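You operate a simulated robot arm through the tools that you are given. There is no shell and no other tool. Be economical: measure what you need, move in short steps, check, and stop when the job is done.

You run a simulated two-armed robot. Do the job below in one go: nothing can be reset, and whatever is moved stays where it is left.

## Task
Hold the purple jar and screw its cap on, move it to the bedside table, wipe up the dust.
Fine: the dust on the dresser; use the orange duster and put it back; drop nothing. Set down upright: purple jar. What is to be rubbed or washed off counts as gone when no trace of it is left.
Where things are to end (x, y in the base frame): purple jar within 60 mm of [530, -660].

It is judged by the outcome, as a careful person would: the job done as asked, and still so three seconds after it is handed in. It fails if anything else is knocked over, pushed out of place, dropped, spilled or broken. A push-on lid holds only when it is set on centred and level and pressed home; a screw cap is set on level and turned clockwise until tight.

## Robot
Two 7-joint arms with two-finger grippers on one trunk, on a base that drives. Base frame: it is fixed to the floor where the robot stands at the start and does not move with it; the origin is under the middle of the robot, x ahead of it, y to its left, z up. Units: mm, degrees, N and s.
The left shoulder is at the start at [78, 151, 988], the right one opposite. With the tool pointing down near the work surface each hand reaches from about 280 to 800 mm from the robot's upright axis, wherever it stands, measured 20 degrees to its own side. Places, roughly: dust on the dresser [500, 0, 800]; top of the bedside table [600, -800, 600]. Payload 2.54 kg a hand.
The tool frame of a hand sits at the grasp point between the pads (the TCP): z along the fingers, y along the line on which they close. The tips reach 30 mm beyond it. The gripper opens to 116 mm. The gripper's body begins 95 mm behind the TCP.
Orientation is told as [roll, pitch, yaw] about the base's x, y, z axes, in that order, counted from this pose: with the fingers straight down and closing along the base's y, the tool's x points along the base's -x, its y along +y and its z along -z.

## Interface
- The arms move only by the tool drive_tool. It takes "left_commands", "right_commands" or both (then of equal length, played together; a hand with none holds still); each is a list that holds one entry, the list of rows, each a list of 6 numbers: the shift along the tool's x, y, z in units of 25 mm (1.0 is 25 mm), then the turn, a rotation vector about the tool's x, y, z in units of 6 degrees (1.0 is 6 degrees). In form: [[[tx, ty, tz, ax, ay, az], ...]]. A call has 1 to 10 rows; each row shifts and turns the commanded pose from where the row before left it, along the tool's axes as they then stand. "left_grip" and "right_grip" are, for a hand that has rows, the opening in per cent of the stroke, from 0 (shut) to 100 (fully open), set as the call begins (left out, the last holds). A call with a number of a shift or a turn outside -1 to 1 is refused whole. A row lasts 0.2 s, in which the tool goes at most 50 mm and 8.6 degrees; a call with a longer step from one row to the next is refused whole, and so is a gripper value outside its range. A pose out of reach is approached as far as the arm can. The call stops where the force on the tool passes 40 N (or 10 N more than at its start, if that is more) or the arm is blocked; 0.2 s more then pass. Each finger travels about 72 mm/s and halts on what it meets, pressing with about 23 N; the grip force reading is that of the motor and also rises with nothing between the fingers. The clock runs only during rows and for 0.2 s after the last one: add rows that do not move to give the fingers time. The reply holds the time, the measured pose of the TCP, the force on the tool along the base axes, the opening and the grip force, in the units named above and with some noise, with the torque about the TCP (base axes, N m) and any sound that the robot's microphone picked up.
- Cameras (640 x 400 px; columns grow to the right, rows downward): "scene" is now at [156.5, -11.5, 1163.1]; the picture's right is [-0.27, -0.96, 0.00], its down [-0.13, 0.04, -0.99] and it looks along [0.95, -0.26, -0.14] (base axes); focal length 214 px, centre (320, 200). "left" rides on the left gripper at [69, 15, -122] in its tool frame; the picture's right is [-0.22, 0.98, 0.00], its down [-0.83, -0.18, -0.53] and it looks along [-0.52, -0.11, 0.85] (tool axes); focal length 251 px, centre (320, 200). "right" rides on the right gripper at [69, -15, -122] in its tool frame; the picture's right is [0.21, 0.98, 0.00], its down [-0.83, 0.18, -0.53] and it looks along [-0.52, 0.11, 0.85] (tool axes); focal length 251 px, centre (320, 200). There is no depth. A picture from a camera that has moved, and an enlarged one, comes with that camera's place and axes in the base frame and with its lens. The place of the scene camera against the robot may be out by one fixed shift of up to 25 mm in any direction.
- get_image(camera): a new picture of that camera. The clock stands still meanwhile.
- slide_trunk(by): slides the trunk up (or, below 0, down) by that many mm; the arms and the scene camera ride with it, the base frame stays. It gives what a move gives, with no picture.
- steer(legs): drives the robot by 1 to 6 legs, each [ahead, left, turn to the left] in mm, mm and degrees, along the robot's own axes; the way and the turn of a leg run together, so that a leg with both is an arc; at most 1500 mm and 180 degrees a leg. The arms and the cameras ride along, it lands a little off, and it stops where it bumps. It gives what a move gives.
- head_to(pan, tilt): turns the head with the scene camera to pan (to the left, within 80 degrees either way) and tilt (down, from -29 to 69), counted from straight ahead of the robot. It gives what a move gives.
- inspect(camera, box): a new picture of the part [left, top, right, bottom] of that camera's present view, enlarged. The clock stands still meanwhile.
- close_job(): hands the job in; it is judged then, once.

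Go step by step. Nothing tells you exact positions but the pictures and the camera data: compare them with the known pose of the tool, close in by small moves and look again before you grip or let go. The budget is 120 turns and 92 pictures, counting those below and the enlarged ones. Unless the task says otherwise, let go and move clear before handing in, and close with one line.

The tools are called after ">>>" by a JSON object that holds its "api" and its "payload". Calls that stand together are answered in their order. drive_tool: Moves the arms, as the interface text tells. Its arguments: {"type":"object","properties":{"left_commands":{"type":"array"},"left_grip":{"type":"number"},"right_commands":{"type":"array"},"right_grip":{"type":"number"}},"required":[]} The other tools are called the same way: slide_trunk (by) slides the trunk up or down; steer (legs) drives the base; head_to (pan, tilt) turns the head that bears the scene camera; get_image (camera) takes a picture; inspect (camera, box) takes an enlarged picture of a part of a camera's view; close_job () hands the job in.

At the start:

```text
clock: 0.0
left_eef_pos: [328.2, 63.5, 1118.6]
left_ee_rot: [0.0, -0.1, 0.2]
left_ft_force: [-0.1, 0.2, -0.2]
left_wrist_torque: [0.01, 0.03, 0.0]
left_finger_gap: 116.2
left_finger_force: 0.1
right_eef_pos: [362.5, -316.3, 1081.3]
right_ee_rot: [0.1, 0.0, 0.1]
right_ft_force: [1.1, 0.2, -0.1]
right_wrist_torque: [-0.02, 0.03, 0.02]
right_finger_gap: 116.1
right_finger_force: 0.1
trunk travel left (down, up): [-225.0, 64.0]
robot x, y, heading: [-0.3, 2.6, 0.2]
head pan, tilt: [-15.5, 7.8]
```

scene: 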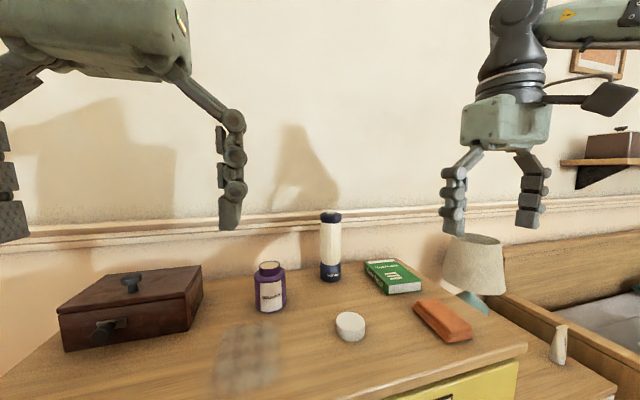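
right: 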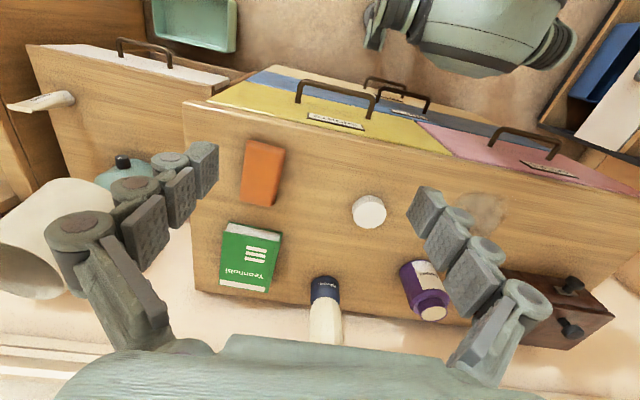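
left: 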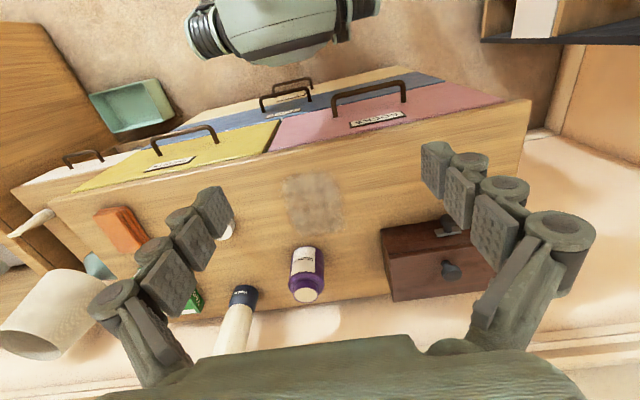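

The jar stands open near (700, -20), with its white cap near (570, -195), the orange duster near (515, -400) and the dust near (550, 30). I'll look closer at the dresser and at the bedside table.

>>> {"api": "inspect", "payload": {"camera": "scene", "box": [200, 200, 500, 390]}}

>>> {"api": "head_to", "payload": {"pan": -55, "tilt": 35}}

>>> {"api": "get_image", "payload": {"camera": "scene"}}

```text
2.11 times, centred on (350, 295) of scene
camera zoom: at [156.5, -11.5, 1163.1], right [-0.27, -0.96, 0.0], down [-0.13, 0.04, -0.99], along [0.95, -0.26, -0.14], focal length 452 px, centre (257, 0)
```

zoom: 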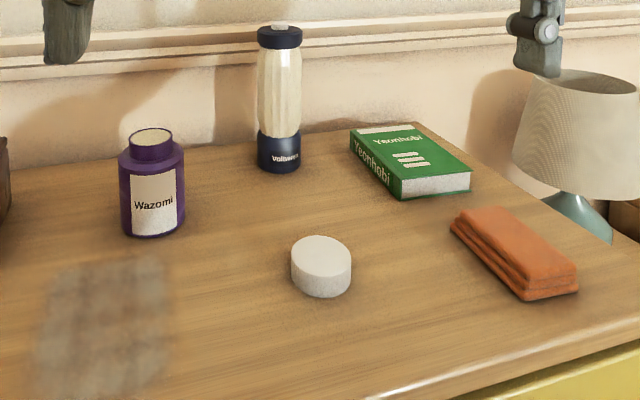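

```text
clock: 1.1
left_eef_pos: [326.9, 63.3, 1118.1]
left_ee_rot: [-0.1, -0.1, 0.2]
left_ft_force: [-0.8, -0.3, -0.7]
left_wrist_torque: [0.01, -0.01, 0.02]
left_finger_gap: 116.3
left_finger_force: 0.0
right_eef_pos: [363.5, -316.2, 1081.6]
right_ee_rot: [0.0, 0.0, 0.0]
right_ft_force: [-0.4, 0.4, -0.3]
right_wrist_torque: [0.0, -0.03, 0.02]
right_finger_gap: 116.1
right_finger_force: 0.1
trunk travel left (down, up): [-225.0, 64.0]
robot x, y, heading: [-2.3, 0.4, 0.0]
head pan, tilt: [-55.0, 35.0]
```

```text
87 pictures are left
camera scene: at [117.9, -58.9, 1119.5], right [-0.82, -0.57, 0.0], down [-0.33, 0.47, -0.82], along [0.47, -0.67, -0.57], focal length 214 px, centre (320, 200)
```

scene: 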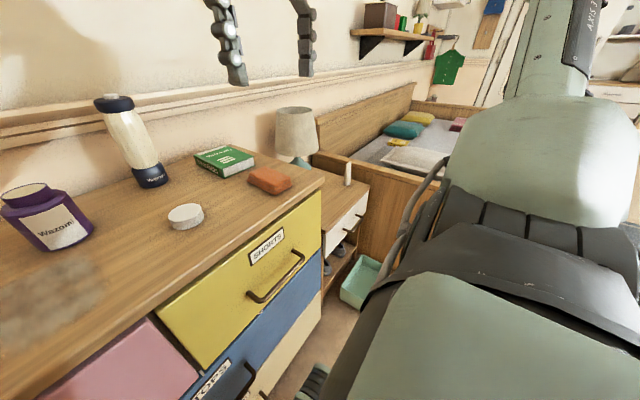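

From the hand cameras I take the duster to be at (500, -387) with its long side along x. The cap is at about (535, -186), the jar at (690, -18) and the dust at about (540, 10). I'll move the left arm aside and bring the right hand over the duster.

>>> {"api": "drive_tool", "payload": {"left_commands": [[[0, 1, 0, 0, 0, 0], [0, 1, 0, 0, 0, 0], [0, 1, 0, 0, 0, 0], [0, 1, 0, 0, 0, 0], [0, 1, 0, 0, 0, 0], [0, 1, 0, 0, 0, 0]]], "right_commands": [[[-0.92, -0.47, 0.8, 0, 0, 0], [-0.92, -0.47, 0.8, 0, 0, 0], [-0.92, -0.47, 0.8, 0, 0, 0], [-0.92, -0.47, 0.8, 0, 0, 0], [-0.92, -0.47, 0.8, 0, 0, 0], [-0.92, -0.47, 0.8, 0, 0, 0]]], "right_grip": 100}}

>>> {"api": "get_image", "payload": {"camera": "right"}}

>>> {"api": "head_to", "payload": {"pan": -15, "tilt": 35}}

>>> {"api": "get_image", "payload": {"camera": "scene"}}

```text
clock: 2.5
left_eef_pos: [329.3, 214.3, 1118.7]
left_ee_rot: [-0.1, 0.0, -0.1]
left_ft_force: [-0.3, 0.8, 0.0]
left_wrist_torque: [0.0, 0.04, -0.01]
left_finger_gap: 116.0
left_finger_force: 0.1
right_eef_pos: [501.0, -386.4, 961.1]
right_ee_rot: [-0.1, -0.1, 0.0]
right_ft_force: [-0.3, -0.2, -0.2]
right_wrist_torque: [0.02, -0.01, 0.0]
right_finger_gap: 116.0
right_finger_force: 0.1
trunk travel left (down, up): [-225.0, 64.0]
robot x, y, heading: [3.3, 0.8, -0.1]
head pan, tilt: [-55.0, 35.0]
```

```text
86 pictures are left
camera right: at [432.0, -403.2, 1083.1], right [-0.21, 0.98, 0.0], down [0.83, 0.18, 0.53], along [0.52, 0.11, -0.85], focal length 251 px, centre (320, 200)
```

right: 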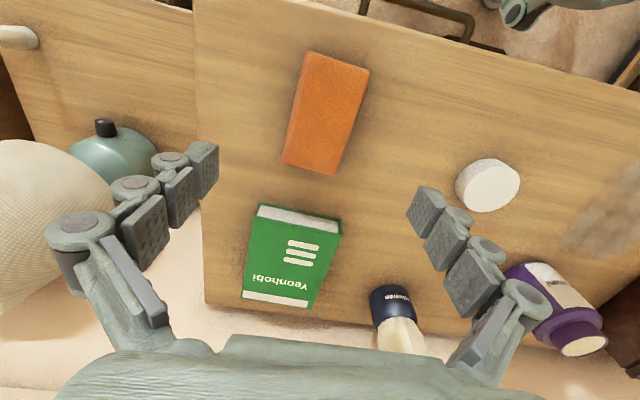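

```text
clock: 3.5
left_eef_pos: [328.6, 213.8, 1117.9]
left_ee_rot: [0.0, 0.1, 0.1]
left_ft_force: [-0.1, -0.3, -0.3]
left_wrist_torque: [0.03, 0.01, 0.03]
left_finger_gap: 115.9
left_finger_force: 0.0
right_eef_pos: [501.2, -387.4, 961.7]
right_ee_rot: [0.0, 0.0, 0.1]
right_ft_force: [-0.5, 0.3, -0.2]
right_wrist_torque: [0.0, 0.02, 0.02]
right_finger_gap: 116.1
right_finger_force: 0.0
trunk travel left (down, up): [-225.0, 64.0]
robot x, y, heading: [1.4, -0.2, 0.1]
head pan, tilt: [-15.0, 35.0]
```

```text
85 pictures are left
camera scene: at [152.3, -9.7, 1119.5], right [-0.26, -0.97, 0.0], down [-0.55, 0.15, -0.82], along [0.79, -0.21, -0.57], focal length 214 px, centre (320, 200)
```

scene: 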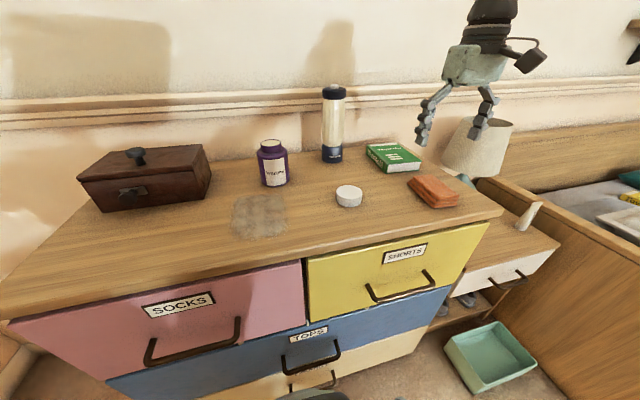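

The duster's centre comes out at (494, -385), and the hand is already over it. I'll lower towards it with the fingers open.

>>> {"api": "drive_tool", "payload": {"right_commands": [[[0.25, 0.08, 0.9, 0, 0, 0], [0, 0, 0.9, 0, 0, 0], [0, 0, 0.9, 0, 0, 0], [0, 0, 0.9, 0, 0, 0], [0, 0, 0.9, 0, 0, 0]]]}}

>>> {"api": "get_image", "payload": {"camera": "right"}}

>>> {"api": "inspect", "payload": {"camera": "scene", "box": [370, 130, 500, 230]}}

```text
clock: 4.7
left_eef_pos: [329.0, 213.9, 1118.2]
left_ee_rot: [0.0, 0.0, 0.2]
left_ft_force: [0.3, 0.0, -0.1]
left_wrist_torque: [0.0, 0.01, 0.02]
left_finger_gap: 115.8
left_finger_force: 0.0
right_eef_pos: [494.2, -385.6, 849.4]
right_ee_rot: [0.0, 0.1, 0.0]
right_ft_force: [0.1, 0.9, 0.5]
right_wrist_torque: [0.0, -0.02, -0.01]
right_finger_gap: 116.0
right_finger_force: 0.0
trunk travel left (down, up): [-225.0, 64.0]
robot x, y, heading: [-2.4, 0.8, 0.4]
head pan, tilt: [-15.0, 35.0]
```

```text
84 pictures are left
camera right: at [424.7, -401.4, 971.1], right [-0.21, 0.98, 0.0], down [0.83, 0.18, 0.53], along [0.52, 0.11, -0.85], focal length 251 px, centre (320, 200)
```

right: 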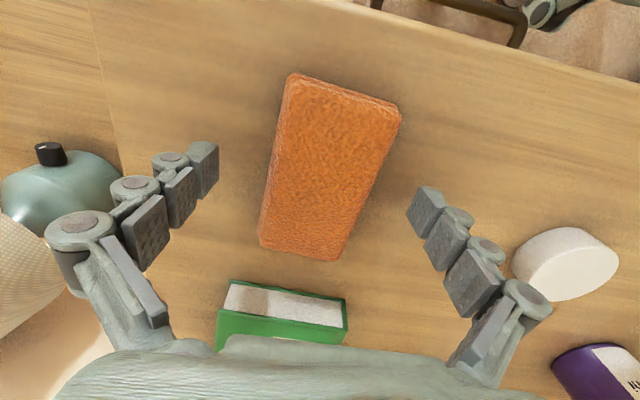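

```text
4.00 times, centred on (435, 180) of scene
camera zoom: at [152.5, -9.7, 1119.5], right [-0.26, -0.97, 0.0], down [-0.55, 0.15, -0.82], along [0.79, -0.21, -0.57], focal length 858 px, centre (-140, 280)
```

zoom: 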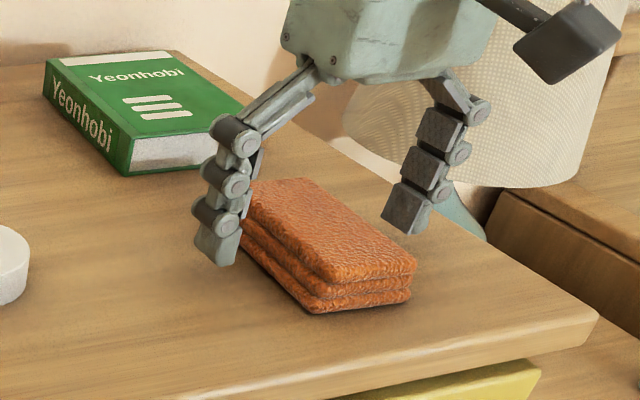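

The hand is centred over the duster. I'll go down the last centimetre in small steps.

>>> {"api": "drive_tool", "payload": {"right_commands": [[[0, 0, 0.2, 0, 0, 0], [0, 0, 0.2, 0, 0, 0]]]}}

>>> {"api": "inspect", "payload": {"camera": "scene", "box": [390, 150, 470, 220]}}

```text
clock: 5.3
left_eef_pos: [328.4, 212.8, 1118.0]
left_ee_rot: [0.0, 0.0, 0.1]
left_ft_force: [-0.4, 0.0, -0.1]
left_wrist_torque: [0.03, 0.01, 0.0]
left_finger_gap: 115.9
left_finger_force: 0.0
right_eef_pos: [495.1, -385.3, 838.4]
right_ee_rot: [0.0, 0.0, 0.0]
right_ft_force: [0.4, 0.0, -0.3]
right_wrist_torque: [0.0, 0.02, 0.0]
right_finger_gap: 116.0
right_finger_force: 0.0
trunk travel left (down, up): [-225.0, 64.0]
robot x, y, heading: [-1.5, 3.3, 0.2]
head pan, tilt: [-15.0, 35.0]
```

```text
5.71 times, centred on (430, 185) of scene
camera zoom: at [152.4, -9.6, 1119.5], right [-0.26, -0.97, 0.0], down [-0.55, 0.15, -0.82], along [0.79, -0.21, -0.57], focal length 1226 px, centre (-309, 286)
```

zoom: 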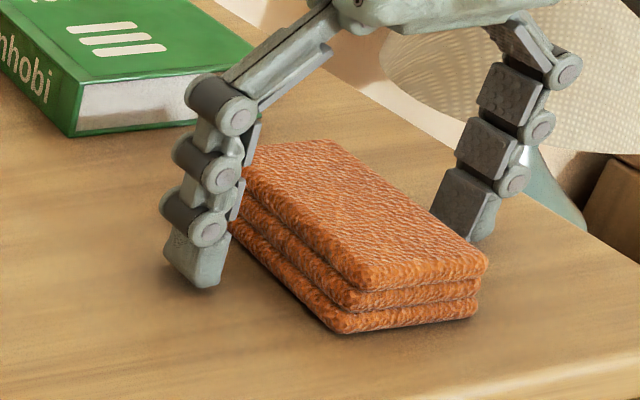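

The tips are beside the duster and just above the wood, so I'll close here and lift.

>>> {"api": "drive_tool", "payload": {"right_commands": [[[0, 0, 0, 0, 0, 0], [0, 0, 0, 0, 0, 0], [0, 0, 0, 0, 0, 0], [0, 0, 0, 0, 0, 0]]], "right_grip": 0}}

>>> {"api": "drive_tool", "payload": {"right_commands": [[[0, 0, -0.5, 0, 0, 0], [0, 0, -0.8, 0, 0, 0], [0, 0, -0.8, 0, 0, 0], [0, 0, -0.8, 0, 0, 0]]]}}

>>> {"api": "get_image", "payload": {"camera": "right"}}

```text
clock: 6.0
left_eef_pos: [325.3, 214.6, 1119.2]
left_ee_rot: [-0.3, -0.2, 0.2]
left_ft_force: [0.4, -0.1, -0.2]
left_wrist_torque: [-0.03, -0.02, -0.04]
left_finger_gap: 115.9
left_finger_force: 0.1
right_eef_pos: [496.2, -380.7, 852.7]
right_ee_rot: [0.0, -1.5, 0.2]
right_ft_force: [-4.7, 1.5, 41.8]
right_wrist_torque: [0.3, 0.75, 0.03]
right_finger_gap: 61.6
right_finger_force: 32.4
trunk travel left (down, up): [-225.0, 64.0]
robot x, y, heading: [-1.1, 0.7, 0.0]
head pan, tilt: [-15.0, 35.0]
stopped in row 3 (right hand): the force on the tool passed its limit at 45 N (the readings are from after the stop); the commanded pose is now the measured one
```

```text
clock: 7.0
left_eef_pos: [327.5, 213.2, 1118.6]
left_ee_rot: [-0.1, 0.1, 0.0]
left_ft_force: [-0.9, 0.5, -0.4]
left_wrist_torque: [0.01, 0.01, -0.02]
left_finger_gap: 116.0
left_finger_force: 0.0
right_eef_pos: [495.7, -383.6, 916.9]
right_ee_rot: [0.1, -0.6, 0.2]
right_ft_force: [0.4, -0.2, -0.8]
right_wrist_torque: [-0.01, 0.0, -0.02]
right_finger_gap: 61.2
right_finger_force: 23.1
trunk travel left (down, up): [-225.0, 64.0]
robot x, y, heading: [-0.5, 2.3, 0.1]
head pan, tilt: [-15.0, 35.0]
```

```text
81 pictures are left
camera right: at [424.8, -400.5, 1037.2], right [-0.22, 0.98, 0.0], down [0.82, 0.18, 0.54], along [0.53, 0.12, -0.84], focal length 251 px, centre (320, 200)
```

right: 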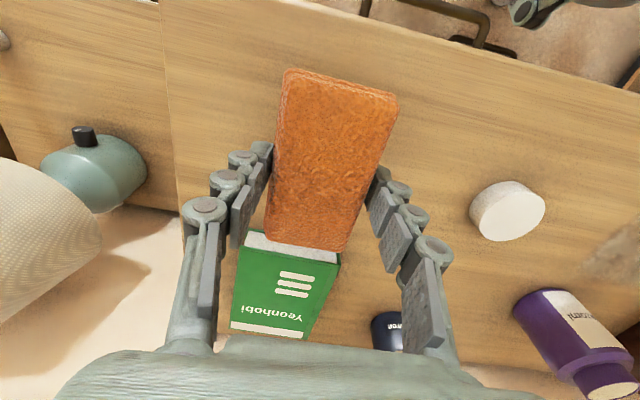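

The fingers swing downward as they close, and that pushed the hand up by about 14 mm. I need to see how the duster sits relative to the tips.

>>> {"api": "inspect", "payload": {"camera": "scene", "box": [380, 110, 480, 210]}}

```text
4.00 times, centred on (430, 160) of scene
camera zoom: at [152.2, -9.4, 1119.4], right [-0.26, -0.97, 0.0], down [-0.55, 0.15, -0.82], along [0.79, -0.21, -0.57], focal length 858 px, centre (-120, 360)
```

zoom: 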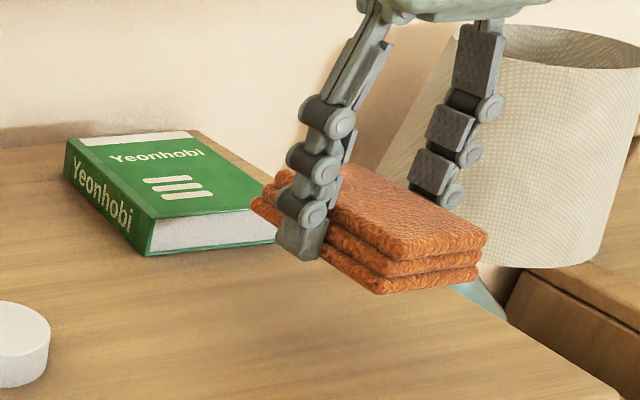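

The tips look about flush with the duster's underside. I'll set it down again and regrip a little higher so the cloth stands proud of the tips.

>>> {"api": "drive_tool", "payload": {"right_commands": [[[0, 0, 0.8, 0, 0.1, 0], [0, 0, 0.8, 0, 0, 0], [0, 0, 0.6, 0, 0, 0]]]}}

>>> {"api": "drive_tool", "payload": {"right_commands": [[[0, 0, 0.15, 0, 0, 0]]]}}

```text
clock: 7.8
left_eef_pos: [328.5, 212.3, 1118.5]
left_ee_rot: [-0.1, 0.0, 0.1]
left_ft_force: [0.2, 0.4, -0.4]
left_wrist_torque: [0.02, 0.01, 0.02]
left_finger_gap: 116.0
left_finger_force: 0.1
right_eef_pos: [496.1, -384.0, 861.5]
right_ee_rot: [0.2, -0.1, 0.1]
right_ft_force: [0.6, -0.3, 0.2]
right_wrist_torque: [0.02, -0.04, -0.02]
right_finger_gap: 60.8
right_finger_force: 23.4
trunk travel left (down, up): [-225.0, 64.0]
robot x, y, heading: [2.4, -3.3, 0.2]
head pan, tilt: [-15.0, 35.0]
```

```text
clock: 8.2
left_eef_pos: [329.0, 213.6, 1117.7]
left_ee_rot: [-0.1, -0.1, 0.1]
left_ft_force: [-0.8, -0.3, -0.1]
left_wrist_torque: [0.01, 0.0, -0.01]
left_finger_gap: 116.2
left_finger_force: 0.1
right_eef_pos: [496.4, -385.5, 857.8]
right_ee_rot: [0.2, -0.2, 0.1]
right_ft_force: [-1.0, 0.0, 0.4]
right_wrist_torque: [0.0, -0.02, 0.0]
right_finger_gap: 61.0
right_finger_force: 23.1
trunk travel left (down, up): [-225.0, 64.0]
robot x, y, heading: [2.5, 0.5, -0.0]
head pan, tilt: [-15.0, 35.0]
```

>>> {"api": "drive_tool", "payload": {"right_commands": [[[0, 0, 0.15, 0, 0, 0]]]}}

>>> {"api": "drive_tool", "payload": {"right_commands": [[[0, 0, 0.1, 0, 0, 0]]]}}

```text
clock: 8.6
left_eef_pos: [327.7, 213.1, 1117.2]
left_ee_rot: [-0.2, 0.1, 0.1]
left_ft_force: [-0.1, 0.5, -0.4]
left_wrist_torque: [0.0, 0.0, -0.01]
left_finger_gap: 115.9
left_finger_force: 0.0
right_eef_pos: [496.2, -384.1, 852.6]
right_ee_rot: [0.1, 0.1, 0.1]
right_ft_force: [-0.4, 0.1, 0.4]
right_wrist_torque: [0.0, -0.02, 0.03]
right_finger_gap: 60.8
right_finger_force: 22.6
trunk travel left (down, up): [-225.0, 64.0]
robot x, y, heading: [0.5, -2.1, -0.1]
head pan, tilt: [-15.0, 35.0]
```

```text
clock: 9.0
left_eef_pos: [327.4, 212.4, 1117.5]
left_ee_rot: [-0.1, -0.1, 0.2]
left_ft_force: [-0.4, 0.0, 0.4]
left_wrist_torque: [0.01, -0.01, -0.01]
left_finger_gap: 116.0
left_finger_force: 0.0
right_eef_pos: [496.0, -385.0, 854.4]
right_ee_rot: [0.2, -0.4, 0.2]
right_ft_force: [-1.9, -1.6, 10.1]
right_wrist_torque: [0.01, -0.51, -0.16]
right_finger_gap: 60.9
right_finger_force: 22.7
trunk travel left (down, up): [-225.0, 64.0]
robot x, y, heading: [2.6, -1.9, 0.1]
head pan, tilt: [-15.0, 35.0]
```

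It is in contact at about 852. I'll open slightly, rise 7 mm and close again.

>>> {"api": "drive_tool", "payload": {"right_commands": [[[0, 0, 0, 0, 0, 0], [0, 0, -0.28, 0, 0, 0], [0, 0, 0, 0, 0, 0]]], "right_grip": 68}}

>>> {"api": "drive_tool", "payload": {"right_commands": [[[0, 0, 0, 0, 0, 0], [0, 0, 0, 0, 0, 0], [0, 0, 0, 0, 0, 0]]], "right_grip": 0}}

>>> {"api": "inspect", "payload": {"camera": "scene", "box": [390, 140, 470, 220]}}

```text
clock: 9.8
left_eef_pos: [328.6, 213.2, 1118.0]
left_ee_rot: [-0.1, 0.0, 0.2]
left_ft_force: [-0.5, 0.7, -0.2]
left_wrist_torque: [0.01, 0.04, 0.0]
left_finger_gap: 116.1
left_finger_force: 0.0
right_eef_pos: [496.1, -384.5, 858.9]
right_ee_rot: [0.1, -0.1, 0.1]
right_ft_force: [-0.5, -0.9, 0.7]
right_wrist_torque: [0.0, -0.02, -0.02]
right_finger_gap: 78.9
right_finger_force: 0.1
trunk travel left (down, up): [-225.0, 64.0]
robot x, y, heading: [-0.9, 0.4, 0.3]
head pan, tilt: [-15.0, 35.0]
```

```text
clock: 10.6
left_eef_pos: [328.4, 213.4, 1117.8]
left_ee_rot: [-0.1, 0.0, 0.1]
left_ft_force: [0.1, 0.2, 0.1]
left_wrist_torque: [0.03, 0.01, -0.03]
left_finger_gap: 116.1
left_finger_force: 0.0
right_eef_pos: [496.0, -383.5, 858.3]
right_ee_rot: [0.1, 0.0, 0.1]
right_ft_force: [0.2, 0.0, 1.1]
right_wrist_torque: [-0.02, 0.04, 0.01]
right_finger_gap: 60.6
right_finger_force: 22.8
trunk travel left (down, up): [-225.0, 64.0]
robot x, y, heading: [0.5, -0.7, 0.1]
head pan, tilt: [-15.0, 35.0]
```

```text
5.00 times, centred on (430, 180) of scene
camera zoom: at [152.3, -9.5, 1119.5], right [-0.26, -0.97, 0.0], down [-0.55, 0.15, -0.82], along [0.79, -0.21, -0.57], focal length 1072 px, centre (-230, 300)
```

zoom: 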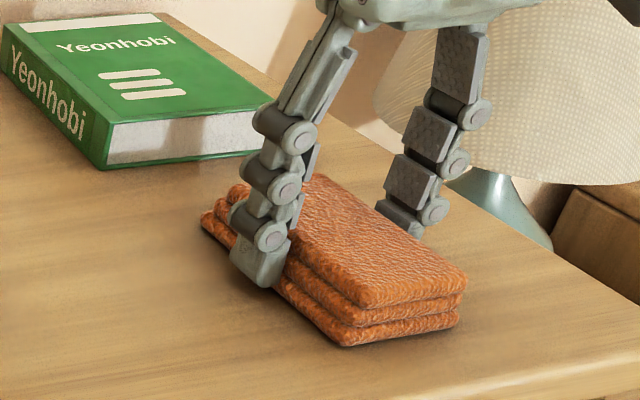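

The regrip is good: the cloth meets the wood at a TCP height of about 858. I'll lift and carry it over towards the dust.

>>> {"api": "drive_tool", "payload": {"right_commands": [[[0, 0, -1, 0, 0, 0], [0, 0, -1, 0, 0, 0], [0, 0, -1, 0, 0, 0], [0, 0.5, -0.2, 0, 0, 0], [0, 1, 0, 0, 0, 0], [0, 1, 0, 0, 0, 0], [0, 1, 0, 0, 0, 0], [0, 1, 0, 0, 0, 0], [0, 1, 0, 0, 0, 0], [0, 1, 0, 0, 0, 0]]]}}

>>> {"api": "drive_tool", "payload": {"right_commands": [[[-0.2, 1, 0, 0, 0, 0], [-0.2, 1, 0, 0, 0, 0], [-0.2, 1, 0, 0, 0, 0], [-0.2, 1, 0, 0, 0, 0], [-0.2, 1, 0, 0, 0, 0], [0, 0.3, 0, 0, 0, 0]]]}}

>>> {"api": "get_image", "payload": {"camera": "right"}}

>>> {"api": "get_image", "payload": {"camera": "left"}}

```text
clock: 12.8
left_eef_pos: [327.2, 214.7, 1118.5]
left_ee_rot: [-0.2, 0.1, 0.1]
left_ft_force: [0.5, 0.0, 0.6]
left_wrist_torque: [0.04, -0.02, 0.01]
left_finger_gap: 116.2
left_finger_force: 0.1
right_eef_pos: [495.7, -220.6, 937.7]
right_ee_rot: [0.2, 0.0, 0.2]
right_ft_force: [0.8, 0.3, -0.3]
right_wrist_torque: [0.01, -0.03, -0.01]
right_finger_gap: 61.0
right_finger_force: 23.2
trunk travel left (down, up): [-225.0, 64.0]
robot x, y, heading: [-3.8, -0.3, 0.2]
head pan, tilt: [-15.0, 35.0]
```

```text
clock: 14.2
left_eef_pos: [327.9, 213.6, 1118.6]
left_ee_rot: [0.0, 0.0, 0.1]
left_ft_force: [-0.5, 0.9, 0.8]
left_wrist_torque: [-0.03, 0.02, -0.02]
left_finger_gap: 115.9
left_finger_force: 0.1
right_eef_pos: [520.0, -98.8, 939.0]
right_ee_rot: [0.2, -0.2, -0.1]
right_ft_force: [-0.2, 0.4, 0.7]
right_wrist_torque: [0.02, 0.0, 0.01]
right_finger_gap: 60.9
right_finger_force: 22.9
right hand out of reach, approached as far as the arm can: row 6
trunk travel left (down, up): [-225.0, 64.0]
robot x, y, heading: [0.8, 3.2, 0.2]
head pan, tilt: [-15.0, 35.0]
```

```text
78 pictures are left
camera right: at [449.7, -113.6, 1060.8], right [-0.21, 0.98, 0.0], down [0.82, 0.18, 0.54], along [0.52, 0.12, -0.84], focal length 251 px, centre (320, 200)
```

right: 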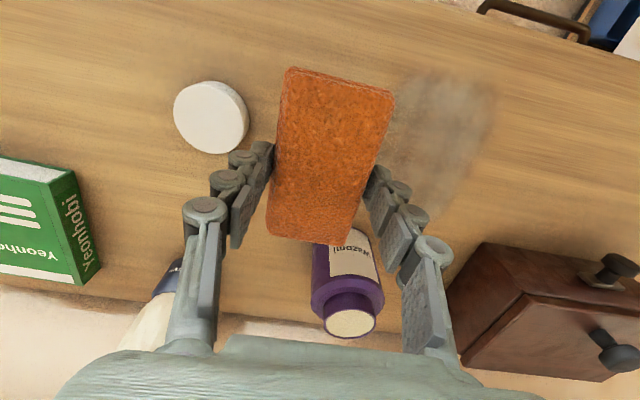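

```text
77 pictures are left
camera left: at [259.0, 227.9, 1240.0], right [0.21, 0.98, 0.0], down [0.83, -0.18, 0.53], along [0.52, -0.12, -0.84], focal length 251 px, centre (320, 200)
```

left: 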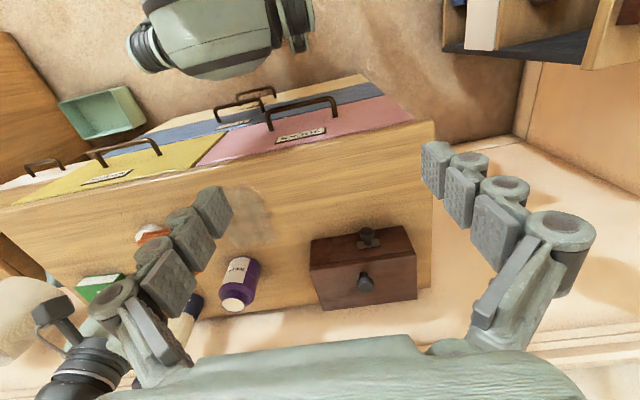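

The right arm runs out of reach going across the body, so I'll shift the base 180 mm to the left.

>>> {"api": "steer", "payload": {"legs": [[0, 180, 0]]}}

>>> {"api": "get_image", "payload": {"camera": "right"}}

```text
clock: 16.6
left_eef_pos: [328.2, 391.3, 1117.5]
left_ee_rot: [-0.1, 0.0, 0.1]
left_ft_force: [0.4, 0.5, 0.1]
left_wrist_torque: [0.0, -0.01, -0.02]
left_finger_gap: 115.9
left_finger_force: 0.1
right_eef_pos: [518.3, 80.9, 938.4]
right_ee_rot: [0.2, -0.1, 0.2]
right_ft_force: [-0.9, -0.5, -0.3]
right_wrist_torque: [0.01, -0.03, -0.03]
right_finger_gap: 60.7
right_finger_force: 23.3
trunk travel left (down, up): [-225.0, 64.0]
robot x, y, heading: [-2.1, 177.7, -0.2]
head pan, tilt: [-15.0, 35.0]
```

```text
76 pictures are left
camera right: at [449.9, 64.7, 1060.3], right [-0.22, 0.98, 0.0], down [0.82, 0.18, 0.54], along [0.52, 0.12, -0.84], focal length 251 px, centre (320, 200)
```

right: 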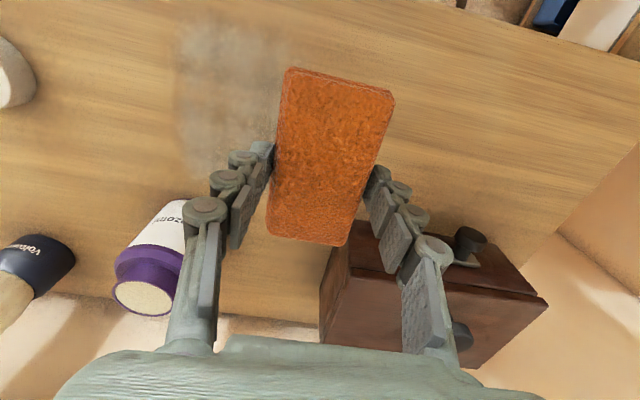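

The dust spans roughly x 450–620 and y -56–65. I'll come over its left side and lower the duster.

>>> {"api": "drive_tool", "payload": {"right_commands": [[[0.4, -0.8, 0.3, 0, 0, 0], [0.33, -0.8, 0.8, 0, 0, 0], [0, 0, 0.9, 0, 0, 0], [0, 0, 0.9, 0, 0, 0], [0, 0, 0.2, 0, 0, 0]]]}}

>>> {"api": "drive_tool", "payload": {"right_commands": [[[0, 0, 0.16, 0, 0, 0]]]}}

```text
clock: 17.8
left_eef_pos: [328.6, 390.3, 1118.4]
left_ee_rot: [-0.1, 0.0, 0.1]
left_ft_force: [0.5, 0.3, -0.8]
left_wrist_torque: [0.0, -0.01, -0.02]
left_finger_gap: 115.9
left_finger_force: 0.1
right_eef_pos: [501.1, 40.7, 859.7]
right_ee_rot: [0.2, -0.2, 0.1]
right_ft_force: [-0.7, 0.8, 0.6]
right_wrist_torque: [-0.03, -0.02, -0.02]
right_finger_gap: 60.8
right_finger_force: 23.2
trunk travel left (down, up): [-225.0, 64.0]
robot x, y, heading: [0.1, 179.5, -0.0]
head pan, tilt: [-15.0, 35.0]
```

```text
clock: 18.1
left_eef_pos: [328.3, 390.6, 1118.7]
left_ee_rot: [-0.1, -0.1, 0.1]
left_ft_force: [-1.1, -0.2, 0.2]
left_wrist_torque: [-0.01, 0.01, 0.02]
left_finger_gap: 116.3
left_finger_force: 0.0
right_eef_pos: [501.8, 40.9, 857.5]
right_ee_rot: [0.4, -0.4, 0.1]
right_ft_force: [-0.4, -2.2, 14.2]
right_wrist_torque: [-0.25, 0.58, 0.09]
right_finger_gap: 60.7
right_finger_force: 23.4
trunk travel left (down, up): [-225.0, 64.0]
robot x, y, heading: [-0.9, 177.2, -0.4]
head pan, tilt: [-15.0, 35.0]
```

It is pressing with 14 N, so I'll sweep to the right and back.

>>> {"api": "drive_tool", "payload": {"right_commands": [[[0, -0.8, 0, 0, 0, 0], [0, -0.8, 0, 0, 0, 0], [0, -0.8, 0, 0, 0, 0], [0, -0.8, 0, 0, 0, 0], [0, -0.8, 0, 0, 0, 0], [0, -0.8, 0, 0, 0, 0], [0, -0.6, 0, 0, 0, 0]]]}}

>>> {"api": "get_image", "payload": {"camera": "right"}}

```text
clock: 19.8
left_eef_pos: [326.3, 392.1, 1118.8]
left_ee_rot: [-0.2, -0.2, 0.1]
left_ft_force: [-0.3, -0.4, -0.5]
left_wrist_torque: [-0.01, 0.0, -0.01]
left_finger_gap: 116.1
left_finger_force: 0.0
right_eef_pos: [501.7, -91.4, 857.7]
right_ee_rot: [0.2, -0.3, 0.2]
right_ft_force: [0.6, 9.4, 21.9]
right_wrist_torque: [0.42, -0.09, -0.08]
right_finger_gap: 61.0
right_finger_force: 23.4
trunk travel left (down, up): [-225.0, 64.0]
robot x, y, heading: [-0.7, 179.6, -0.2]
head pan, tilt: [-15.0, 35.0]
```

```text
75 pictures are left
camera right: at [431.3, -108.5, 980.0], right [-0.22, 0.98, 0.0], down [0.82, 0.18, 0.54], along [0.53, 0.12, -0.84], focal length 251 px, centre (320, 200)
```

right: 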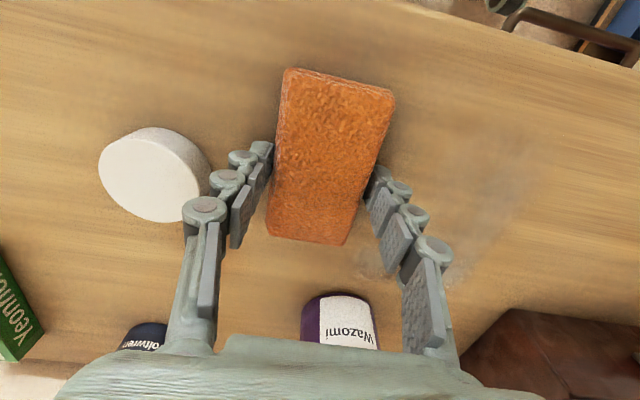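

That works: the dust is fainter, so it takes several passes. I'll keep sweeping this column and then move to the far one.

>>> {"api": "drive_tool", "payload": {"right_commands": [[[0.1, 1, 0, 0, 0, 0], [0.1, 1, 0, 0, 0, 0], [0, 1, 0, 0, 0, 0], [0, 1, 0, 0, 0, 0], [0, 1, 0, 0, 0, 0], [0, -1, 0, 0, 0, 0], [0, -1, 0, 0, 0, 0], [0, -1, 0, 0, 0, 0], [0, -1, 0, 0, 0, 0], [0, -1, 0, 0, 0, 0]]]}}

>>> {"api": "drive_tool", "payload": {"right_commands": [[[-0.8, 0, 0, 0, 0, 0], [-0.8, 0, 0, 0, 0, 0], [-0.8, 0, 0, 0, 0, 0], [-0.5, 0.5, 0, 0, 0, 0], [0, 1, 0, 0, 0, 0], [0, 1, 0, 0, 0, 0], [0, 1, 0, 0, 0, 0], [0, 1, 0, 0, 0, 0], [0, 1, 0, 0, 0, 0]]]}}

>>> {"api": "get_image", "payload": {"camera": "right"}}

```text
clock: 21.9
left_eef_pos: [327.1, 391.1, 1118.4]
left_ee_rot: [-0.1, -0.2, 0.1]
left_ft_force: [-0.3, 0.1, 0.5]
left_wrist_torque: [-0.01, 0.0, -0.02]
left_finger_gap: 116.0
left_finger_force: 0.0
right_eef_pos: [495.5, -94.5, 857.1]
right_ee_rot: [0.2, 0.0, 0.3]
right_ft_force: [-1.5, 2.1, 7.2]
right_wrist_torque: [0.26, -0.07, 0.02]
right_finger_gap: 60.9
right_finger_force: 22.9
trunk travel left (down, up): [-225.0, 64.0]
robot x, y, heading: [1.9, 179.3, -0.1]
head pan, tilt: [-15.0, 35.0]
```

```text
clock: 23.9
left_eef_pos: [327.8, 391.3, 1117.8]
left_ee_rot: [-0.1, 0.0, 0.1]
left_ft_force: [-0.1, -1.3, 0.1]
left_wrist_torque: [0.02, -0.01, 0.04]
left_finger_gap: 115.7
left_finger_force: 0.0
right_eef_pos: [568.6, 42.8, 857.5]
right_ee_rot: [0.3, -0.2, 0.1]
right_ft_force: [0.2, -1.9, 3.3]
right_wrist_torque: [-0.08, 0.12, 0.07]
right_finger_gap: 61.0
right_finger_force: 23.1
trunk travel left (down, up): [-225.0, 64.0]
robot x, y, heading: [1.6, 178.6, -0.2]
head pan, tilt: [-15.0, 35.0]
```

```text
74 pictures are left
camera right: at [498.8, 27.2, 978.8], right [-0.22, 0.98, 0.0], down [0.82, 0.18, 0.54], along [0.52, 0.12, -0.84], focal length 251 px, centre (320, 200)
```

right: 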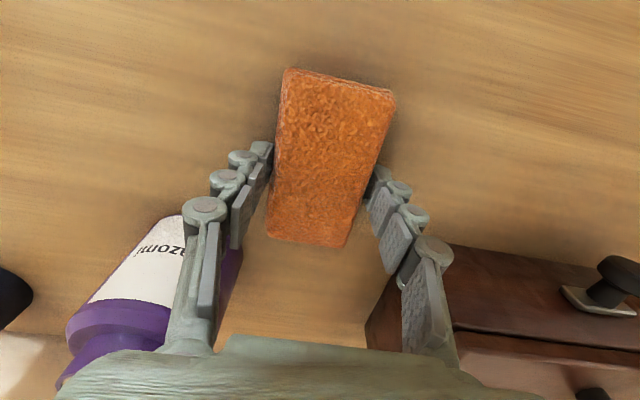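

It looks nearly clean. I'll do another pass with a little more press and slightly further in, then check.

>>> {"api": "drive_tool", "payload": {"right_commands": [[[-0.3, -1, 0.08, 0, 0, 0], [0, -1, 0, 0, 0, 0], [0, -1, 0, 0, 0, 0], [0, -1, 0, 0, 0, 0], [0, -1, 0, 0, 0, 0], [0.6, 0.6, 0, 0, 0, 0], [0.4, 1, 0, 0, 0, 0], [0, 1, 0, 0, 0, 0], [0, 1, 0, 0, 0, 0], [0, 1, 0, 0, 0, 0]]]}}

>>> {"api": "drive_tool", "payload": {"right_commands": [[[1, 0, 0, 0, 0, 0], [1, 0, 0, 0, 0, 0], [1, -0.5, 0, 0, 0, 0], [0, -1, 0, 0, 0, 0], [0, -1, 0, 0, 0, 0], [0, -1, 0, 0, 0, 0], [0, -1, 0, 0, 0, 0], [0, -1, 0, 0, 0, 0]]]}}

>>> {"api": "drive_tool", "payload": {"right_commands": [[[0, 0, -1, 0, 0, 0], [0, 0, -1, 0, 0, 0], [0, 0, -1, 0, 0, 0], [0, -1, 0, 0, 0, 0], [0, -1, 0, 0, 0, 0]]]}}

>>> {"api": "get_image", "payload": {"camera": "right"}}

>>> {"api": "get_image", "payload": {"camera": "scene"}}

```text
clock: 26.1
left_eef_pos: [326.4, 390.2, 1119.0]
left_ee_rot: [-0.2, -0.1, 0.0]
left_ft_force: [-0.1, -0.6, 0.1]
left_wrist_torque: [0.05, 0.01, 0.01]
left_finger_gap: 116.1
left_finger_force: 0.1
right_eef_pos: [551.1, 32.8, 856.2]
right_ee_rot: [0.1, -0.2, 0.1]
right_ft_force: [-0.1, -7.9, 19.1]
right_wrist_torque: [-0.39, 0.25, 0.13]
right_finger_gap: 61.0
right_finger_force: 22.8
trunk travel left (down, up): [-225.0, 64.0]
robot x, y, heading: [-1.9, 181.7, -0.1]
head pan, tilt: [-15.0, 35.0]
```

```text
clock: 27.9
left_eef_pos: [326.8, 392.2, 1118.3]
left_ee_rot: [-0.2, -0.1, 0.1]
left_ft_force: [-0.2, 0.2, -0.1]
left_wrist_torque: [-0.04, 0.0, 0.02]
left_finger_gap: 115.8
left_finger_force: 0.1
right_eef_pos: [475.8, -104.8, 855.1]
right_ee_rot: [0.2, -0.1, 0.2]
right_ft_force: [-1.0, 5.3, 14.5]
right_wrist_torque: [0.38, -0.01, -0.11]
right_finger_gap: 61.0
right_finger_force: 23.5
trunk travel left (down, up): [-225.0, 64.0]
robot x, y, heading: [2.0, 179.3, -0.2]
head pan, tilt: [-15.0, 35.0]
```

```text
clock: 29.1
left_eef_pos: [327.2, 391.2, 1119.0]
left_ee_rot: [-0.1, 0.1, 0.0]
left_ft_force: [0.7, 0.6, -0.3]
left_wrist_torque: [0.03, -0.01, 0.0]
left_finger_gap: 116.1
left_finger_force: 0.1
right_eef_pos: [477.0, -153.6, 930.0]
right_ee_rot: [0.3, -0.1, 0.2]
right_ft_force: [-0.4, 0.1, -1.1]
right_wrist_torque: [0.01, 0.02, 0.03]
right_finger_gap: 60.6
right_finger_force: 23.1
trunk travel left (down, up): [-225.0, 64.0]
robot x, y, heading: [-1.5, 175.2, 0.0]
head pan, tilt: [-15.0, 35.0]
```

```text
73 pictures are left
camera right: at [406.9, -170.7, 1051.6], right [-0.22, 0.98, 0.0], down [0.82, 0.18, 0.54], along [0.52, 0.12, -0.84], focal length 251 px, centre (320, 200)
```

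right: 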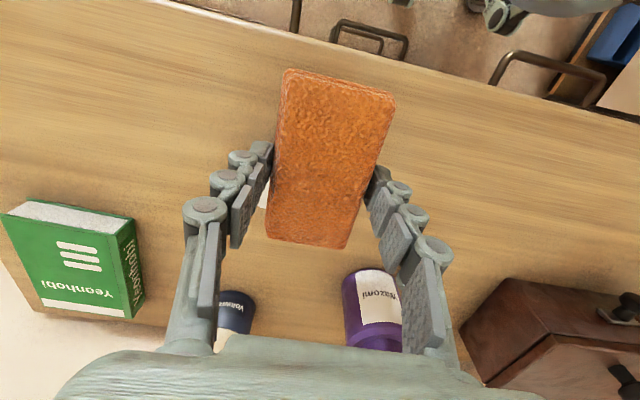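

```text
72 pictures are left
camera scene: at [152.2, 168.1, 1119.5], right [-0.26, -0.97, 0.0], down [-0.55, 0.15, -0.82], along [0.79, -0.21, -0.57], focal length 214 px, centre (320, 200)
```

scene: 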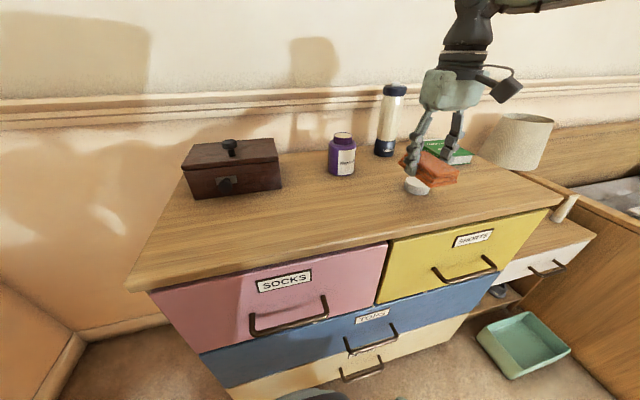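

I can't see any dust left at this scale. I'll zoom in to confirm.

>>> {"api": "inspect", "payload": {"camera": "scene", "box": [240, 150, 420, 262]}}

>>> {"api": "inspect", "payload": {"camera": "right", "box": [360, 40, 600, 300]}}

```text
3.56 times, centred on (330, 206) of scene
camera zoom: at [152.2, 168.1, 1119.5], right [-0.26, -0.97, 0.0], down [-0.55, 0.15, -0.82], along [0.79, -0.21, -0.57], focal length 763 px, centre (284, 179)
```

zoom: 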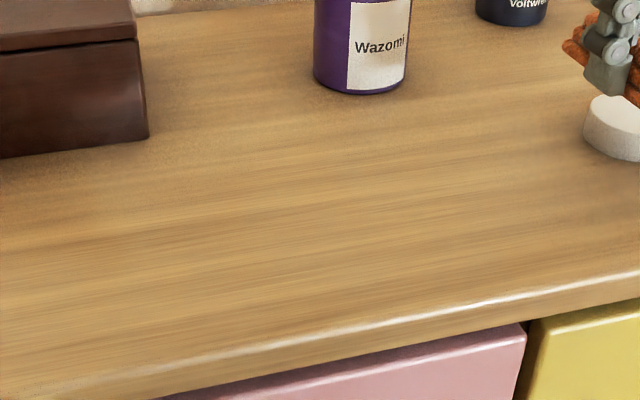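

```text
1.54 times, centred on (480, 170) of right
camera zoom: at [406.9, -170.7, 1051.6], right [-0.22, 0.98, 0.0], down [0.82, 0.18, 0.54], along [0.52, 0.12, -0.84], focal length 387 px, centre (74, 246)
```

zoom: 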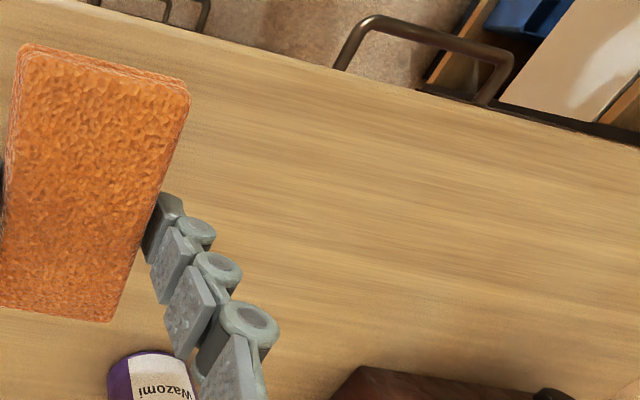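

The dust is gone. I'll drive back 180 mm and return the duster to its place.

>>> {"api": "steer", "payload": {"legs": [[0, -180, 0]]}}

>>> {"api": "drive_tool", "payload": {"right_commands": [[[-0.4, -1, 0, 0, 0, 0], [-0.4, -1, 0, 0, 0, 0]]]}}

```text
clock: 31.5
left_eef_pos: [327.7, 211.8, 1118.7]
left_ee_rot: [0.0, 0.0, 0.2]
left_ft_force: [0.2, 0.6, -0.2]
left_wrist_torque: [0.0, 0.01, -0.01]
left_finger_gap: 115.8
left_finger_force: 0.1
right_eef_pos: [477.0, -333.6, 930.3]
right_ee_rot: [0.3, 0.0, 0.2]
right_ft_force: [-0.5, -0.2, -0.5]
right_wrist_torque: [0.02, 0.0, 0.05]
right_finger_gap: 60.9
right_finger_force: 23.0
trunk travel left (down, up): [-225.0, 64.0]
robot x, y, heading: [-0.7, -3.0, 0.2]
head pan, tilt: [-15.0, 35.0]
```

```text
clock: 32.1
left_eef_pos: [327.9, 210.5, 1118.1]
left_ee_rot: [-0.1, 0.0, 0.2]
left_ft_force: [0.2, -0.2, -0.6]
left_wrist_torque: [0.04, 0.0, -0.01]
left_finger_gap: 116.0
left_finger_force: 0.1
right_eef_pos: [496.5, -383.1, 929.9]
right_ee_rot: [0.3, -0.2, 0.2]
right_ft_force: [0.7, -0.2, 0.0]
right_wrist_torque: [0.03, 0.0, -0.01]
right_finger_gap: 60.5
right_finger_force: 23.4
trunk travel left (down, up): [-225.0, 64.0]
robot x, y, heading: [0.1, 0.5, 0.1]
head pan, tilt: [-15.0, 35.0]
```

I'll lower it to contact and release.

>>> {"api": "drive_tool", "payload": {"right_commands": [[[0, 0, 0.9, 0, 0, 0], [0, 0, 0.9, 0, 0, 0], [0, 0, 0.9, 0, 0, 0], [0, 0, 0.15, 0, 0, 0]]]}}

>>> {"api": "drive_tool", "payload": {"right_commands": [[[0, 0, 0.08, 0, 0, 0]]]}}

```text
clock: 33.1
left_eef_pos: [327.6, 211.9, 1118.2]
left_ee_rot: [-0.1, 0.0, 0.1]
left_ft_force: [-0.7, 0.3, 0.0]
left_wrist_torque: [0.01, 0.0, 0.0]
left_finger_gap: 115.6
left_finger_force: 0.0
right_eef_pos: [497.6, -381.6, 858.8]
right_ee_rot: [0.2, 0.0, 0.2]
right_ft_force: [0.0, 0.1, -0.4]
right_wrist_torque: [0.0, 0.0, 0.02]
right_finger_gap: 60.8
right_finger_force: 22.4
trunk travel left (down, up): [-225.0, 64.0]
robot x, y, heading: [2.5, -1.6, -0.1]
head pan, tilt: [-15.0, 35.0]
```

```text
clock: 33.5
left_eef_pos: [329.2, 211.3, 1117.3]
left_ee_rot: [-0.1, 0.0, 0.2]
left_ft_force: [-0.6, 0.1, 0.2]
left_wrist_torque: [-0.01, 0.03, 0.02]
left_finger_gap: 115.9
left_finger_force: 0.1
right_eef_pos: [498.1, -382.6, 856.1]
right_ee_rot: [0.2, -0.2, 0.2]
right_ft_force: [0.3, 0.9, -1.5]
right_wrist_torque: [-0.01, 0.0, 0.0]
right_finger_gap: 60.8
right_finger_force: 23.2
trunk travel left (down, up): [-225.0, 64.0]
robot x, y, heading: [-1.9, -4.2, -0.1]
head pan, tilt: [-15.0, 35.0]
```

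>>> {"api": "drive_tool", "payload": {"right_commands": [[[0, 0, 0.08, 0, 0, 0]]]}}

>>> {"api": "drive_tool", "payload": {"right_commands": [[[0, 0, 0.06, 0, 0, 0]]]}}

```text
clock: 33.9
left_eef_pos: [327.3, 213.1, 1118.8]
left_ee_rot: [-0.1, -0.1, 0.2]
left_ft_force: [0.5, -0.3, 0.4]
left_wrist_torque: [0.0, 0.01, -0.03]
left_finger_gap: 116.0
left_finger_force: 0.0
right_eef_pos: [496.9, -382.8, 855.8]
right_ee_rot: [0.2, -0.3, 0.2]
right_ft_force: [-0.1, -0.8, 7.5]
right_wrist_torque: [-0.03, 0.27, 0.06]
right_finger_gap: 60.9
right_finger_force: 23.0
trunk travel left (down, up): [-225.0, 64.0]
robot x, y, heading: [-3.3, -0.2, 0.2]
head pan, tilt: [-15.0, 35.0]
```

```text
clock: 34.3
left_eef_pos: [326.8, 213.1, 1118.8]
left_ee_rot: [-0.1, -0.1, 0.2]
left_ft_force: [1.4, -0.4, -0.5]
left_wrist_torque: [0.02, -0.01, 0.02]
left_finger_gap: 115.9
left_finger_force: 0.1
right_eef_pos: [496.3, -381.8, 855.6]
right_ee_rot: [0.1, -0.4, 0.1]
right_ft_force: [-0.5, -4.9, 19.1]
right_wrist_torque: [-0.07, 0.36, -0.02]
right_finger_gap: 60.9
right_finger_force: 23.4
trunk travel left (down, up): [-225.0, 64.0]
robot x, y, heading: [0.6, 0.4, 0.0]
head pan, tilt: [-15.0, 35.0]
```

The duster is pressed down on its spot. I'll open, rise, and test how far the left hand reaches across the middle when yawed.

>>> {"api": "drive_tool", "payload": {"right_commands": [[[0, 0, 0, 0, 0, 0], [0, 0, 0, 0, 0, 0], [0, 0, -0.6, 0, 0, 0], [0, 0, -1, 0, 0, 0], [0, 0, -1, 0, 0, 0], [0, 0, -1, 0, 0, 0], [0, 0, -1, 0, 0, 0]]], "right_grip": 100, "left_commands": [[[0, 0, 0, 0, 0, 1], [0, 0, 0, 0, 0, 1], [0, 0, 0, 0, 0, 1], [0, 0, 0, 0, 0, 1], [0, 0, 0, 0, 0, 1], [0, 0, 0, 0, 0, 1], [0, 0, 0, 0, 0, 1]]]}}

>>> {"api": "drive_tool", "payload": {"left_commands": [[[-1, -0.14, 0, 0, 0, 0], [-1, -0.14, 0, 0, 0, 0], [-1, -0.14, 0, 0, 0, 0], [-1, -0.14, 0, 0, 0, 0], [-1, -0.14, 0, 0, 0, 0], [-1, -0.14, 0, 0, 0, 0], [-1, -0.14, 0, 0, 0, 0], [-1, -0.14, 0, 0, 0, 0], [-1, -0.14, 0, 0, 0, 0], [-1, -0.14, 0, 0, 0, 0]]]}}

>>> {"api": "get_image", "payload": {"camera": "right"}}

```text
clock: 35.9
left_eef_pos: [328.1, 211.1, 1118.5]
left_ee_rot: [0.0, 0.0, -41.8]
left_ft_force: [-0.7, -0.8, 0.3]
left_wrist_torque: [0.02, 0.0, -0.02]
left_finger_gap: 115.7
left_finger_force: 0.0
right_eef_pos: [496.8, -382.2, 968.0]
right_ee_rot: [0.2, -0.2, 0.3]
right_ft_force: [0.2, 0.7, 0.1]
right_wrist_torque: [-0.05, 0.01, 0.02]
right_finger_gap: 116.1
right_finger_force: 0.1
trunk travel left (down, up): [-225.0, 64.0]
robot x, y, heading: [0.5, -3.0, 0.2]
head pan, tilt: [-15.0, 35.0]
```

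```text
clock: 38.1
left_eef_pos: [491.8, 18.0, 1117.2]
left_ee_rot: [-0.1, 0.0, -41.8]
left_ft_force: [0.7, 0.6, -0.1]
left_wrist_torque: [0.04, 0.0, 0.02]
left_finger_gap: 115.9
left_finger_force: 0.1
right_eef_pos: [496.5, -383.5, 967.8]
right_ee_rot: [0.4, -0.1, 0.1]
right_ft_force: [-1.1, 0.0, 0.3]
right_wrist_torque: [0.02, 0.01, 0.0]
right_finger_gap: 115.9
right_finger_force: 0.0
trunk travel left (down, up): [-225.0, 64.0]
robot x, y, heading: [2.8, 0.5, 0.0]
head pan, tilt: [-15.0, 35.0]
```

```text
69 pictures are left
camera right: at [427.6, -399.7, 1089.3], right [-0.22, 0.98, 0.0], down [0.82, 0.18, 0.54], along [0.52, 0.12, -0.84], focal length 251 px, centre (320, 200)
```

right: 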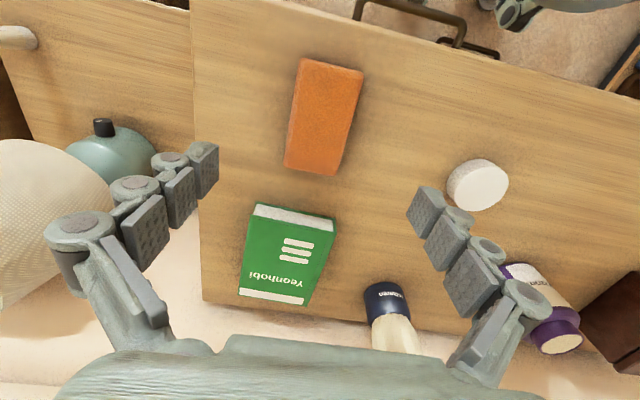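

The duster is back in place, and with its yaw the left hand gets to the middle. I'll use its camera to pin down the jar and cap.

>>> {"api": "get_image", "payload": {"camera": "left"}}

>>> {"api": "inspect", "payload": {"camera": "scene", "box": [230, 120, 390, 220]}}

```text
68 pictures are left
camera left: at [450.2, 75.0, 1240.0], right [0.81, 0.58, 0.0], down [0.49, -0.69, 0.53], along [0.31, -0.43, -0.85], focal length 251 px, centre (320, 200)
```

left: 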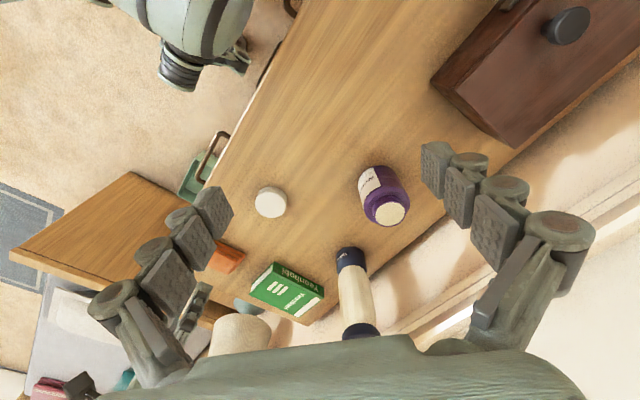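

```text
4.00 times, centred on (310, 170) of scene
camera zoom: at [152.7, -11.7, 1119.4], right [-0.26, -0.97, 0.0], down [-0.55, 0.15, -0.82], along [0.79, -0.21, -0.57], focal length 858 px, centre (360, 320)
```

zoom: 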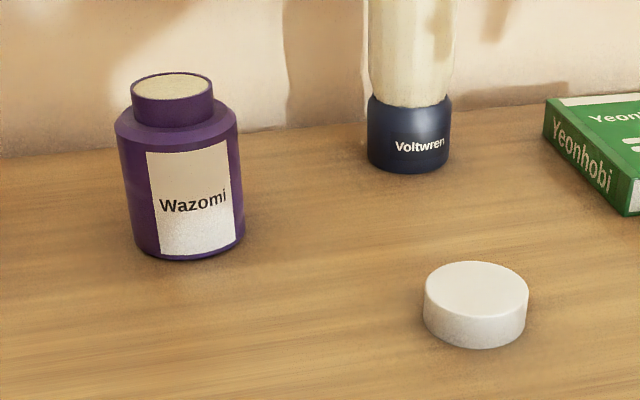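

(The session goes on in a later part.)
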